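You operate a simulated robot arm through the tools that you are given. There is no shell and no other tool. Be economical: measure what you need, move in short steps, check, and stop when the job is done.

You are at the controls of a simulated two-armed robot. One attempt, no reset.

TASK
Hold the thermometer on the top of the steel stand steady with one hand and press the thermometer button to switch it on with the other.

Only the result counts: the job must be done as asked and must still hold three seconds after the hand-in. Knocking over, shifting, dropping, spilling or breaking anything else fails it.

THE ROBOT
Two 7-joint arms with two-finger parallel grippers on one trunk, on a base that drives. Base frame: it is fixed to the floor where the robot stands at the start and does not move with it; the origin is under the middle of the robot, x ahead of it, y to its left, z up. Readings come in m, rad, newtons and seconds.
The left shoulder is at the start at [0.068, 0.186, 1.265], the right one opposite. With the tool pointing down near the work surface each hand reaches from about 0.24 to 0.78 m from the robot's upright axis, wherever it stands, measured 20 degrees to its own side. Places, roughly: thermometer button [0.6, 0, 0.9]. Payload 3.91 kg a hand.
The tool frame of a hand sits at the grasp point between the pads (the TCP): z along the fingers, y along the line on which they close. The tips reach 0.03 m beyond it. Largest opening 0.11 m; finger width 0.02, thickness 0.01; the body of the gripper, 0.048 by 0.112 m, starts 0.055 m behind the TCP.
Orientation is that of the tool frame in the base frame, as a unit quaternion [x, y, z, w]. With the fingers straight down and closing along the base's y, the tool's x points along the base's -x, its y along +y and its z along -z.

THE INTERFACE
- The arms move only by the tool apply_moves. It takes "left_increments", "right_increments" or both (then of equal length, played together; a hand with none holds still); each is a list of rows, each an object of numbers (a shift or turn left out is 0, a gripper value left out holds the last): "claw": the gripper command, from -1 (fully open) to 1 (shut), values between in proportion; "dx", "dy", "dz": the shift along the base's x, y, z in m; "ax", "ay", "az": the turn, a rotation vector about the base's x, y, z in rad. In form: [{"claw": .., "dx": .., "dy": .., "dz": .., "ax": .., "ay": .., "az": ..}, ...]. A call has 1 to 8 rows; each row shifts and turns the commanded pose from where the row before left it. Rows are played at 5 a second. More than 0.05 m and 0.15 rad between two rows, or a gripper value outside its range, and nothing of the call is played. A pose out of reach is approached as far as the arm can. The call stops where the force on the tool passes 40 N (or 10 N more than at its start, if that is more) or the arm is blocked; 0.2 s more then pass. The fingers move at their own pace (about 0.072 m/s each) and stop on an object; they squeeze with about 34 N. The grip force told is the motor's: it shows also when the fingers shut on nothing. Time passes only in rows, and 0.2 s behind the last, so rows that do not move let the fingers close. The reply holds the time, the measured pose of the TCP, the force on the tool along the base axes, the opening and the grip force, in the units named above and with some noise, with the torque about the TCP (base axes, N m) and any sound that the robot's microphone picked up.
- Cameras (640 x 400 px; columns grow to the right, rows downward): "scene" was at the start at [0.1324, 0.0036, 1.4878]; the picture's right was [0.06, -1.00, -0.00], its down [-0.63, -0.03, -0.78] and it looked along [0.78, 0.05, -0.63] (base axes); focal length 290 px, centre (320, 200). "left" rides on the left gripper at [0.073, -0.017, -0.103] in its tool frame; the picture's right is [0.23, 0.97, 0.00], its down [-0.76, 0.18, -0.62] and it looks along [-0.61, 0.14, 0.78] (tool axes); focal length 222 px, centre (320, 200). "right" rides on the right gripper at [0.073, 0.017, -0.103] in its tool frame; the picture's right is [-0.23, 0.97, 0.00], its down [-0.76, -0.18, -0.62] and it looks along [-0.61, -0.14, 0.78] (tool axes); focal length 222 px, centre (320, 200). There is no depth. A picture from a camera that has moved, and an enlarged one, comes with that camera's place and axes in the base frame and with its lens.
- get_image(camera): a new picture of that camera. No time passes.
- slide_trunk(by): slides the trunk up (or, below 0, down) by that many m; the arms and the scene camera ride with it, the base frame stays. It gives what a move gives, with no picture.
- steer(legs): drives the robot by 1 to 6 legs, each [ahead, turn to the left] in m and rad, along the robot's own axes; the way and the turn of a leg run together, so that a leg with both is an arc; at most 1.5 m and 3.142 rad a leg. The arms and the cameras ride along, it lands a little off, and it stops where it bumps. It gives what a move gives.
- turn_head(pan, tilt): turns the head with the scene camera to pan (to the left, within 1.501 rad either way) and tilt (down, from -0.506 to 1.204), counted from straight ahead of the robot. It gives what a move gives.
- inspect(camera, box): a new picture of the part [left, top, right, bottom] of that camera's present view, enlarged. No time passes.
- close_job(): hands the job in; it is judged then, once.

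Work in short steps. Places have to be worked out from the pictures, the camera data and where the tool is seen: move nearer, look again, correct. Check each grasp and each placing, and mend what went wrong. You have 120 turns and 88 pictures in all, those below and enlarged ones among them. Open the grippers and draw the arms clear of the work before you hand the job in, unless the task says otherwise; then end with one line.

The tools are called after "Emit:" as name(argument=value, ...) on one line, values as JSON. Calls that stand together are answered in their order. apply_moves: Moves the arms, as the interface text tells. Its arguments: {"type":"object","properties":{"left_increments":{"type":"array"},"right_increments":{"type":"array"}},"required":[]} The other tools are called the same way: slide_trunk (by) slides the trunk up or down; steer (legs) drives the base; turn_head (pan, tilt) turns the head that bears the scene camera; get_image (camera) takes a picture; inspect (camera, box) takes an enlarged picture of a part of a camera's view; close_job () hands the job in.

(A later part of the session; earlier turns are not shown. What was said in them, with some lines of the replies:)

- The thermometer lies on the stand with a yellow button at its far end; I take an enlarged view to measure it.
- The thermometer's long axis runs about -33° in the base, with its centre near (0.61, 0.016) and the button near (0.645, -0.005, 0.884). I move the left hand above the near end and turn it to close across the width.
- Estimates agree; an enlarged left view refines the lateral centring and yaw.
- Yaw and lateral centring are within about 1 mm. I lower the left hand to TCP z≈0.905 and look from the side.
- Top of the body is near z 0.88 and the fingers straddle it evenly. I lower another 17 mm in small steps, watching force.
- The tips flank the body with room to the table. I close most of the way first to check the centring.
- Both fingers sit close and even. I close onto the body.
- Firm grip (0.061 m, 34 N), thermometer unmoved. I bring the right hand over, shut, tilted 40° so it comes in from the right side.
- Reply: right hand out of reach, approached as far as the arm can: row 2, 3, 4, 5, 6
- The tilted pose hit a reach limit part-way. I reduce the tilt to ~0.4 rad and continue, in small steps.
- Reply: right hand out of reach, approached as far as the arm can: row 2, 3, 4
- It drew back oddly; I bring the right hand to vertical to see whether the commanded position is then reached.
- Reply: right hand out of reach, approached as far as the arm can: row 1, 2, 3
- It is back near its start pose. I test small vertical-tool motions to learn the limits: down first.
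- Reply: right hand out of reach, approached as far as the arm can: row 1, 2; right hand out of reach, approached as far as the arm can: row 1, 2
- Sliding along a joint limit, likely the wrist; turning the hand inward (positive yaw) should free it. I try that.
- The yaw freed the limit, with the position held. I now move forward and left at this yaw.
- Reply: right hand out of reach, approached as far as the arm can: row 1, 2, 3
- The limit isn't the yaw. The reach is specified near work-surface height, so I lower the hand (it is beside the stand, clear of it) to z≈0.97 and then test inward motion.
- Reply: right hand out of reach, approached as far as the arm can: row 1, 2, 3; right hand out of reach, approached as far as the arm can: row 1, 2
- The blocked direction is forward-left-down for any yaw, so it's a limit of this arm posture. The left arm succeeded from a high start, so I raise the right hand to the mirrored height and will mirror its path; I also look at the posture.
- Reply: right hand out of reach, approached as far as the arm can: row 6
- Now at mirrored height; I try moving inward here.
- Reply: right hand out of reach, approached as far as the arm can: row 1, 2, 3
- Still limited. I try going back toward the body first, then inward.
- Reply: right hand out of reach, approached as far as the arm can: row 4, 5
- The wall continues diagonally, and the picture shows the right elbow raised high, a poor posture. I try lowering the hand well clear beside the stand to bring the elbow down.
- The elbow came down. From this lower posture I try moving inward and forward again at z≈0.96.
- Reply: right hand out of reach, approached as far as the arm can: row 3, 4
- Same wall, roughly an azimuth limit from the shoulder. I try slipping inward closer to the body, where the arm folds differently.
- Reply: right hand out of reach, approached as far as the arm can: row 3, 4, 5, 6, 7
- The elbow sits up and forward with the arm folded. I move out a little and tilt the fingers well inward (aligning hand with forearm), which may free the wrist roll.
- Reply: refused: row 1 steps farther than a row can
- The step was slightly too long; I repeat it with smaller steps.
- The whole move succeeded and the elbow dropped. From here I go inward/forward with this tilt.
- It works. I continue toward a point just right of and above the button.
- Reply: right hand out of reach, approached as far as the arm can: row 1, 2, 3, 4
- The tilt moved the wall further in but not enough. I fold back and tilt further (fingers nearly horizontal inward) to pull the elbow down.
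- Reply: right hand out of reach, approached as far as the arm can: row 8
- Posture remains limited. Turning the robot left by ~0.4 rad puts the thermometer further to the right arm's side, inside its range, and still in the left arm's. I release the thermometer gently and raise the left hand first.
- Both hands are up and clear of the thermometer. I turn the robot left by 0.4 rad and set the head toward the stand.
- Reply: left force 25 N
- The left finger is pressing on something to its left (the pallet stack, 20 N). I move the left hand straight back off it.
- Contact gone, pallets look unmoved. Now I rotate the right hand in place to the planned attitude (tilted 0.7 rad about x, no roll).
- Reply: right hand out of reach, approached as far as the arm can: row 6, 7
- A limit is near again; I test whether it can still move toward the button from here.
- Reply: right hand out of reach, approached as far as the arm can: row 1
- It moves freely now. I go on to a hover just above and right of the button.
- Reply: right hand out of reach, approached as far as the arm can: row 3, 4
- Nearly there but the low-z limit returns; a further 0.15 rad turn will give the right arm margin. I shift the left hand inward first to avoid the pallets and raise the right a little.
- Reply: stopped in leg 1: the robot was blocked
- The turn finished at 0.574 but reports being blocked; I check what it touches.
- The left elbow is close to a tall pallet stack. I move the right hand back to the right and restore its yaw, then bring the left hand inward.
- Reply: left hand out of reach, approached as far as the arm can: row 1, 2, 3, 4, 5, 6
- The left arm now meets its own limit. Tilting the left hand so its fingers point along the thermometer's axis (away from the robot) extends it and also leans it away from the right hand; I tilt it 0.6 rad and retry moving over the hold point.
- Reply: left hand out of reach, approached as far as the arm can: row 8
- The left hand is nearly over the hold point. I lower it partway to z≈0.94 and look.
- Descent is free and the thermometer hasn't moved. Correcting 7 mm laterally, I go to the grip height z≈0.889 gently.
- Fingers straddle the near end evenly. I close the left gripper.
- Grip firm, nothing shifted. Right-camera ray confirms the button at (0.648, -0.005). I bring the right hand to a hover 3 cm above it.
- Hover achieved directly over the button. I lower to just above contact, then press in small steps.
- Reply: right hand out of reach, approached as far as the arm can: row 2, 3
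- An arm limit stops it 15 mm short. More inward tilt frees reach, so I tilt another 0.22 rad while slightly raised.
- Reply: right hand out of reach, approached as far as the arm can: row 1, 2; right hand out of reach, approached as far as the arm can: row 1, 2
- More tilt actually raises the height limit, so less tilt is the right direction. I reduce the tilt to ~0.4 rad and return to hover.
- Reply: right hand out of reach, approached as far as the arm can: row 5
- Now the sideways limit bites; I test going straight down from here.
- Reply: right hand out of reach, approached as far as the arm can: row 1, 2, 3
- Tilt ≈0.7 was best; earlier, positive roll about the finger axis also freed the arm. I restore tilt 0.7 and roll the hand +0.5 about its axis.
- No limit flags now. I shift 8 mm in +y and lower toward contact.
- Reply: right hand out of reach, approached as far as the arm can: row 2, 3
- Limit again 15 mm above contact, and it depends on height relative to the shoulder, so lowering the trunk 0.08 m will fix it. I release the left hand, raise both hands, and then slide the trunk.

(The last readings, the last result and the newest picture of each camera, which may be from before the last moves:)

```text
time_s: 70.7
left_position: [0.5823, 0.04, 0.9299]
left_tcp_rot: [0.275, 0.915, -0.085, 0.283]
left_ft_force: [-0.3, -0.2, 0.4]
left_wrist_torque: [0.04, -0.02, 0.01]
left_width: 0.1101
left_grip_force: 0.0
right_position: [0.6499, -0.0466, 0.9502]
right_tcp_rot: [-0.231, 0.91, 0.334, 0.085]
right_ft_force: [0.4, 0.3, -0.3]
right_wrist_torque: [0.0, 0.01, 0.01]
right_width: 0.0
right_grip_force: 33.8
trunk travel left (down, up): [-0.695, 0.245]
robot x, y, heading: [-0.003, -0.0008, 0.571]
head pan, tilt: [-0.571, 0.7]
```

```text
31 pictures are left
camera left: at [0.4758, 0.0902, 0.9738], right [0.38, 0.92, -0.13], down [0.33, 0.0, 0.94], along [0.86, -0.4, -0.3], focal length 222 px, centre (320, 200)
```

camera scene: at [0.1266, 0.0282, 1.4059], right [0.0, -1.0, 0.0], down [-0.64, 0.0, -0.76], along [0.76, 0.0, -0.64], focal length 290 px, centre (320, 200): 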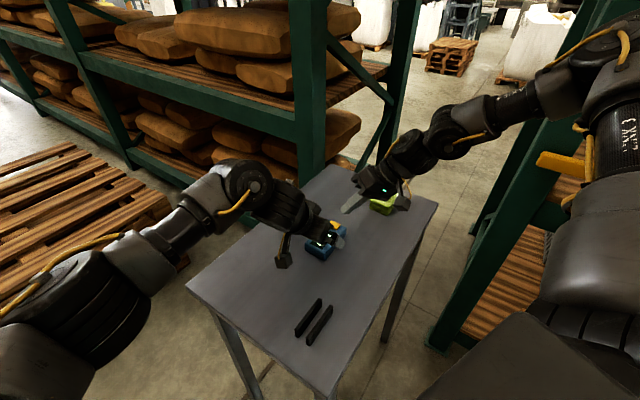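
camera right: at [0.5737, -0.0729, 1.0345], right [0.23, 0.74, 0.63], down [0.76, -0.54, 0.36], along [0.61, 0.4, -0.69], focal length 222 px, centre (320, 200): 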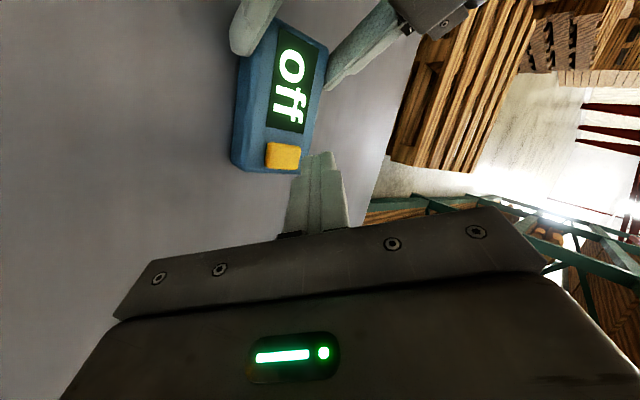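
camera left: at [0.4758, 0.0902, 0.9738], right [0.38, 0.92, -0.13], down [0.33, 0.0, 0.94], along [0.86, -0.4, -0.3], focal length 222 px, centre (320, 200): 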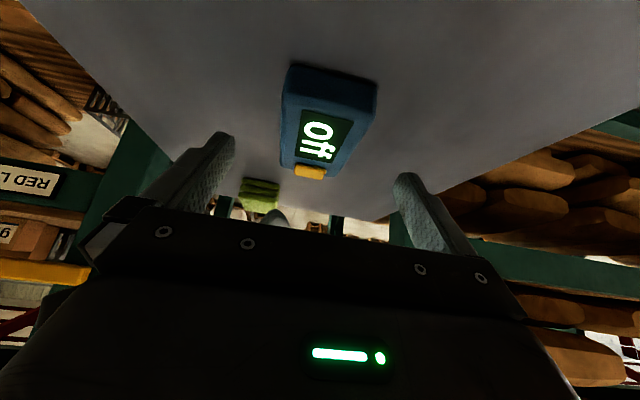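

Trunk down cleanly. I lower the left hand back to the same grip pose and the right to just above the button, testing its reach.

Emit:
apply_moves(left_increments=[{"dx": -0.001, "dy": -0.001, "dz": -0.015}, {"dz": -0.015}, {"dz": -0.0105}, {}], right_increments=[{"dy": 0.01, "dz": -0.008}, {"dy": 0.01, "dz": -0.006}, {"dy": 0.01, "dz": -0.006}, {}])

Emit:
inspect(camera="left", box=[180, 80, 460, 260])

Emit:
inspect(camera="right", box=[200, 0, 440, 220])

```text
time_s: 71.7
left_position: [0.582, 0.0382, 0.8882]
left_tcp_rot: [0.276, 0.915, -0.086, 0.282]
left_ft_force: [0.5, -0.5, 0.4]
left_wrist_torque: [-0.01, -0.02, 0.01]
left_width: 0.1099
left_grip_force: 0.0
right_position: [0.6509, -0.0168, 0.9299]
right_tcp_rot: [-0.23, 0.91, 0.333, 0.085]
right_ft_force: [-0.2, 0.3, -0.4]
right_wrist_torque: [-0.01, -0.04, 0.0]
right_width: 0.0004
right_grip_force: 34.1
trunk travel left (down, up): [-0.695, 0.245]
robot x, y, heading: [0.0, -0.0, 0.573]
head pan, tilt: [-0.571, 0.7]
```

```text
2.22 times, centred on (320, 170) of left
camera zoom: at [0.4748, 0.0889, 0.933], right [0.38, 0.92, -0.13], down [0.33, 0.0, 0.94], along [0.86, -0.4, -0.3], focal length 494 px, centre (320, 267)
```

zoom: 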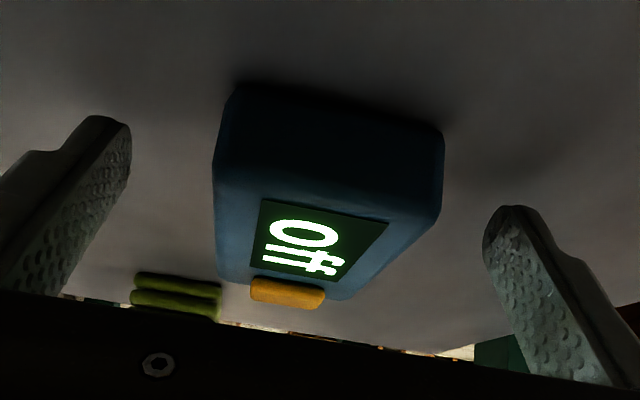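

```text
1.82 times, centred on (320, 110) of right
camera zoom: at [0.578, -0.0989, 0.9953], right [-0.27, 0.74, 0.62], down [0.75, -0.25, 0.61], along [0.6, 0.63, -0.49], focal length 404 px, centre (320, 364)
```

zoom: 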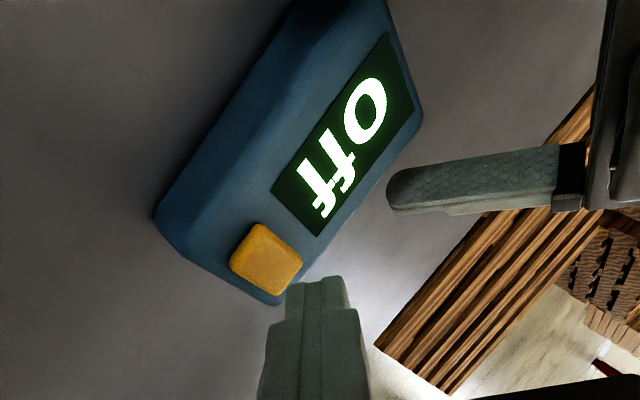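

Left fingers straddle evenly and the right hand shows no limit. I close the left gripper.

Emit:
apply_moves(left_increments=[{"claw": -0.1}, {}, {"claw": 1}, {}, {}])

Emit:
apply_moves(right_increments=[{"dz": -0.005}, {"dz": -0.004}, {"dz": -0.003}, {"dz": -0.002}, {}])

Emit:
inspect(camera="right", box=[200, 0, 440, 220])

```text
time_s: 72.9
left_position: [0.5814, 0.0384, 0.8878]
left_tcp_rot: [0.275, 0.915, -0.085, 0.283]
left_ft_force: [-0.1, 1.6, -0.1]
left_wrist_torque: [0.05, 0.03, 0.03]
left_width: 0.0615
left_grip_force: 34.2
right_position: [0.651, -0.0166, 0.9298]
right_tcp_rot: [-0.231, 0.91, 0.335, 0.085]
right_ft_force: [0.0, 0.0, 0.2]
right_wrist_torque: [-0.02, 0.02, -0.02]
right_width: 0.0
right_grip_force: 34.2
trunk travel left (down, up): [-0.695, 0.245]
robot x, y, heading: [-0.0006, 0.0024, 0.578]
head pan, tilt: [-0.571, 0.7]
```

```text
time_s: 74.1
left_position: [0.5824, 0.0385, 0.8881]
left_tcp_rot: [0.275, 0.915, -0.085, 0.283]
left_ft_force: [0.3, -0.8, -0.2]
left_wrist_torque: [0.09, 0.04, 0.02]
left_width: 0.0617
left_grip_force: 33.6
right_position: [0.6511, -0.0175, 0.916]
right_tcp_rot: [-0.232, 0.91, 0.334, 0.086]
right_ft_force: [0.4, 0.8, 0.2]
right_wrist_torque: [0.0, 0.02, -0.01]
right_width: 0.0
right_grip_force: 34.3
trunk travel left (down, up): [-0.695, 0.245]
robot x, y, heading: [0.0033, 0.0031, 0.573]
head pan, tilt: [-0.571, 0.7]
```

```text
1.82 times, centred on (320, 110) of right
camera zoom: at [0.578, -0.0988, 0.9815], right [-0.27, 0.74, 0.62], down [0.75, -0.25, 0.61], along [0.6, 0.63, -0.49], focal length 404 px, centre (320, 364)
```

zoom: 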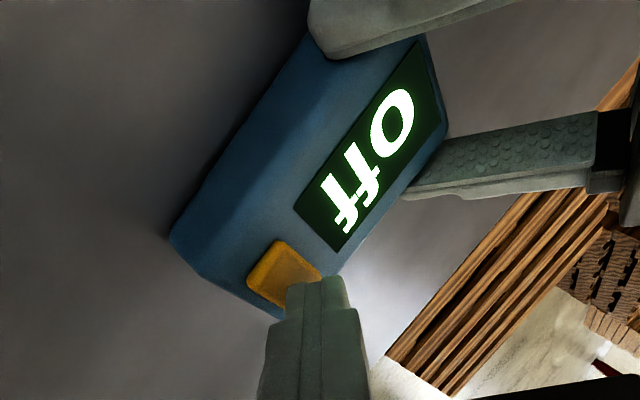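

Just at contact, no force yet. I press on in 2 mm steps.

Emit:
apply_moves(right_increments=[{"dz": -0.002}, {"dz": -0.002}, {"dz": -0.002}])

Emit:
inspect(camera="right", box=[200, 0, 440, 220])

```text
time_s: 74.9
left_position: [0.5805, 0.0379, 0.889]
left_tcp_rot: [0.276, 0.915, -0.085, 0.283]
left_ft_force: [2.4, -1.4, -2.8]
left_wrist_torque: [0.12, 0.15, 0.06]
left_width: 0.0617
left_grip_force: 33.8
right_position: [0.6518, -0.0181, 0.91]
right_tcp_rot: [-0.231, 0.91, 0.334, 0.085]
right_ft_force: [-0.3, 1.2, 5.9]
right_wrist_torque: [0.07, 0.03, -0.02]
right_width: 0.0
right_grip_force: 34.2
trunk travel left (down, up): [-0.695, 0.245]
robot x, y, heading: [0.0005, 0.0016, 0.572]
head pan, tilt: [-0.571, 0.7]
heard: click
```

```text
1.82 times, centred on (320, 110) of right
camera zoom: at [0.578, -0.0989, 0.976], right [-0.27, 0.73, 0.62], down [0.75, -0.25, 0.61], along [0.6, 0.63, -0.49], focal length 404 px, centre (320, 364)
```

zoom: 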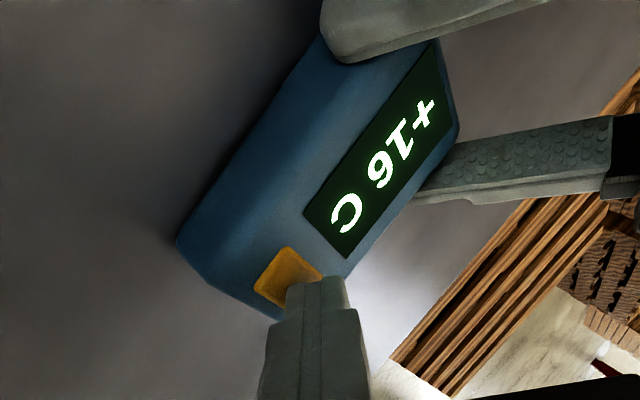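

A click was heard and the display shows "+16 C": it is on. I lift the right hand straight up and away while the left still holds.

Emit:
apply_moves(right_increments=[{"dz": 0.02}, {"dz": 0.03}, {"dz": 0.03, "dy": -0.03}, {"dz": 0.03, "dy": -0.03}, {}])

Emit:
apply_moves(left_increments=[{"claw": -1}, {}, {}, {}, {"dz": 0.03}, {"dz": 0.04}, {"dz": 0.04}, {"dx": -0.03, "dy": 0.02}])

Emit:
get_image(camera="scene")

Emit:
inspect(camera="right", box=[160, 0, 440, 220])

```text
time_s: 76.1
left_position: [0.5817, 0.0387, 0.8885]
left_tcp_rot: [0.275, 0.915, -0.086, 0.283]
left_ft_force: [0.2, 0.2, -0.5]
left_wrist_torque: [0.07, 0.05, 0.02]
left_width: 0.0616
left_grip_force: 34.2
right_position: [0.6503, -0.0762, 1.0212]
right_tcp_rot: [-0.231, 0.91, 0.333, 0.085]
right_ft_force: [0.2, 0.0, 0.0]
right_wrist_torque: [-0.04, -0.02, 0.01]
right_width: 0.0005
right_grip_force: 33.7
trunk travel left (down, up): [-0.695, 0.245]
robot x, y, heading: [0.0067, 0.0021, 0.58]
head pan, tilt: [-0.571, 0.7]
```

```text
time_s: 77.9
left_position: [0.5523, 0.06, 0.9995]
left_tcp_rot: [0.275, 0.915, -0.086, 0.284]
left_ft_force: [-0.8, 1.1, 0.4]
left_wrist_torque: [0.01, -0.04, -0.01]
left_width: 0.11
left_grip_force: 0.1
right_position: [0.6496, -0.0749, 1.0215]
right_tcp_rot: [-0.23, 0.911, 0.332, 0.086]
right_ft_force: [-0.3, 0.9, 0.7]
right_wrist_torque: [-0.03, 0.0, 0.02]
right_width: 0.0
right_grip_force: 33.7
trunk travel left (down, up): [-0.695, 0.245]
robot x, y, heading: [-0.0024, 0.0034, 0.576]
head pan, tilt: [-0.571, 0.7]
```

```text
26 pictures are left
camera scene: at [0.1259, 0.0314, 1.4058], right [0.0, -1.0, 0.0], down [-0.64, 0.0, -0.77], along [0.77, 0.0, -0.64], focal length 290 px, centre (320, 200)
```

scene: 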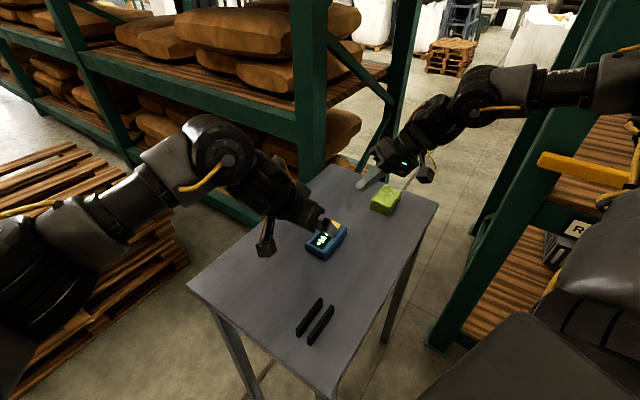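

```text
1.82 times, centred on (300, 110) of right
camera zoom: at [0.577, -0.1566, 1.087], right [-0.27, 0.74, 0.62], down [0.75, -0.24, 0.61], along [0.6, 0.63, -0.49], focal length 404 px, centre (356, 364)
```

zoom: 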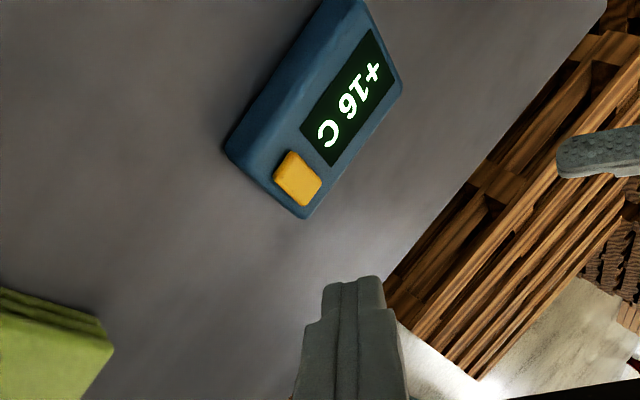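

The display stays at +16 C and everything else stands as before. I draw both hands further up and away and open the right gripper.

Emit:
apply_moves(left_increments=[{"dx": -0.025, "dy": 0.015, "dz": 0.03}, {"dx": -0.025, "dy": 0.015, "dz": 0.03}, {"dz": 0.03}, {}], right_increments=[{"claw": -1, "dy": -0.02, "dz": 0.03}, {"dy": -0.02, "dz": 0.03}, {"dz": 0.03}, {}])

Emit:
get_image(camera="scene")

```text
time_s: 78.9
left_position: [0.5024, 0.0889, 1.0883]
left_tcp_rot: [0.275, 0.915, -0.085, 0.283]
left_ft_force: [0.1, -0.3, -0.8]
left_wrist_torque: [0.02, 0.01, 0.02]
left_width: 0.1102
left_grip_force: 0.0
right_position: [0.6523, -0.1181, 1.1104]
right_tcp_rot: [-0.231, 0.91, 0.334, 0.085]
right_ft_force: [0.5, -0.6, -1.1]
right_wrist_torque: [-0.01, -0.01, 0.0]
right_width: 0.11
right_grip_force: 0.1
trunk travel left (down, up): [-0.695, 0.245]
robot x, y, heading: [-0.0006, -0.0005, 0.573]
head pan, tilt: [-0.571, 0.7]
```

```text
24 pictures are left
camera scene: at [0.1271, 0.0285, 1.4057], right [0.0, -1.0, 0.0], down [-0.64, 0.0, -0.76], along [0.76, 0.0, -0.64], focal length 290 px, centre (320, 200)
```

scene: 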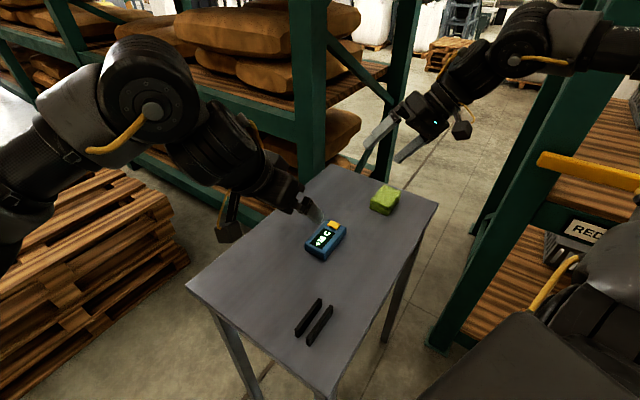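

The thermometer is on and upright in place, and both hands are open and clear. I hand the job in.

Emit:
close_job()

```text
The job is handed in.
```

The thermometer is switched on and its display reads +16 C: the left hand held it while the right pressed the button. While the robot was turning, the left gripper pressed on what looked like the pallet stack at about 20 N and a later turn was reported blocked; in the pictures the stack looked unmoved.
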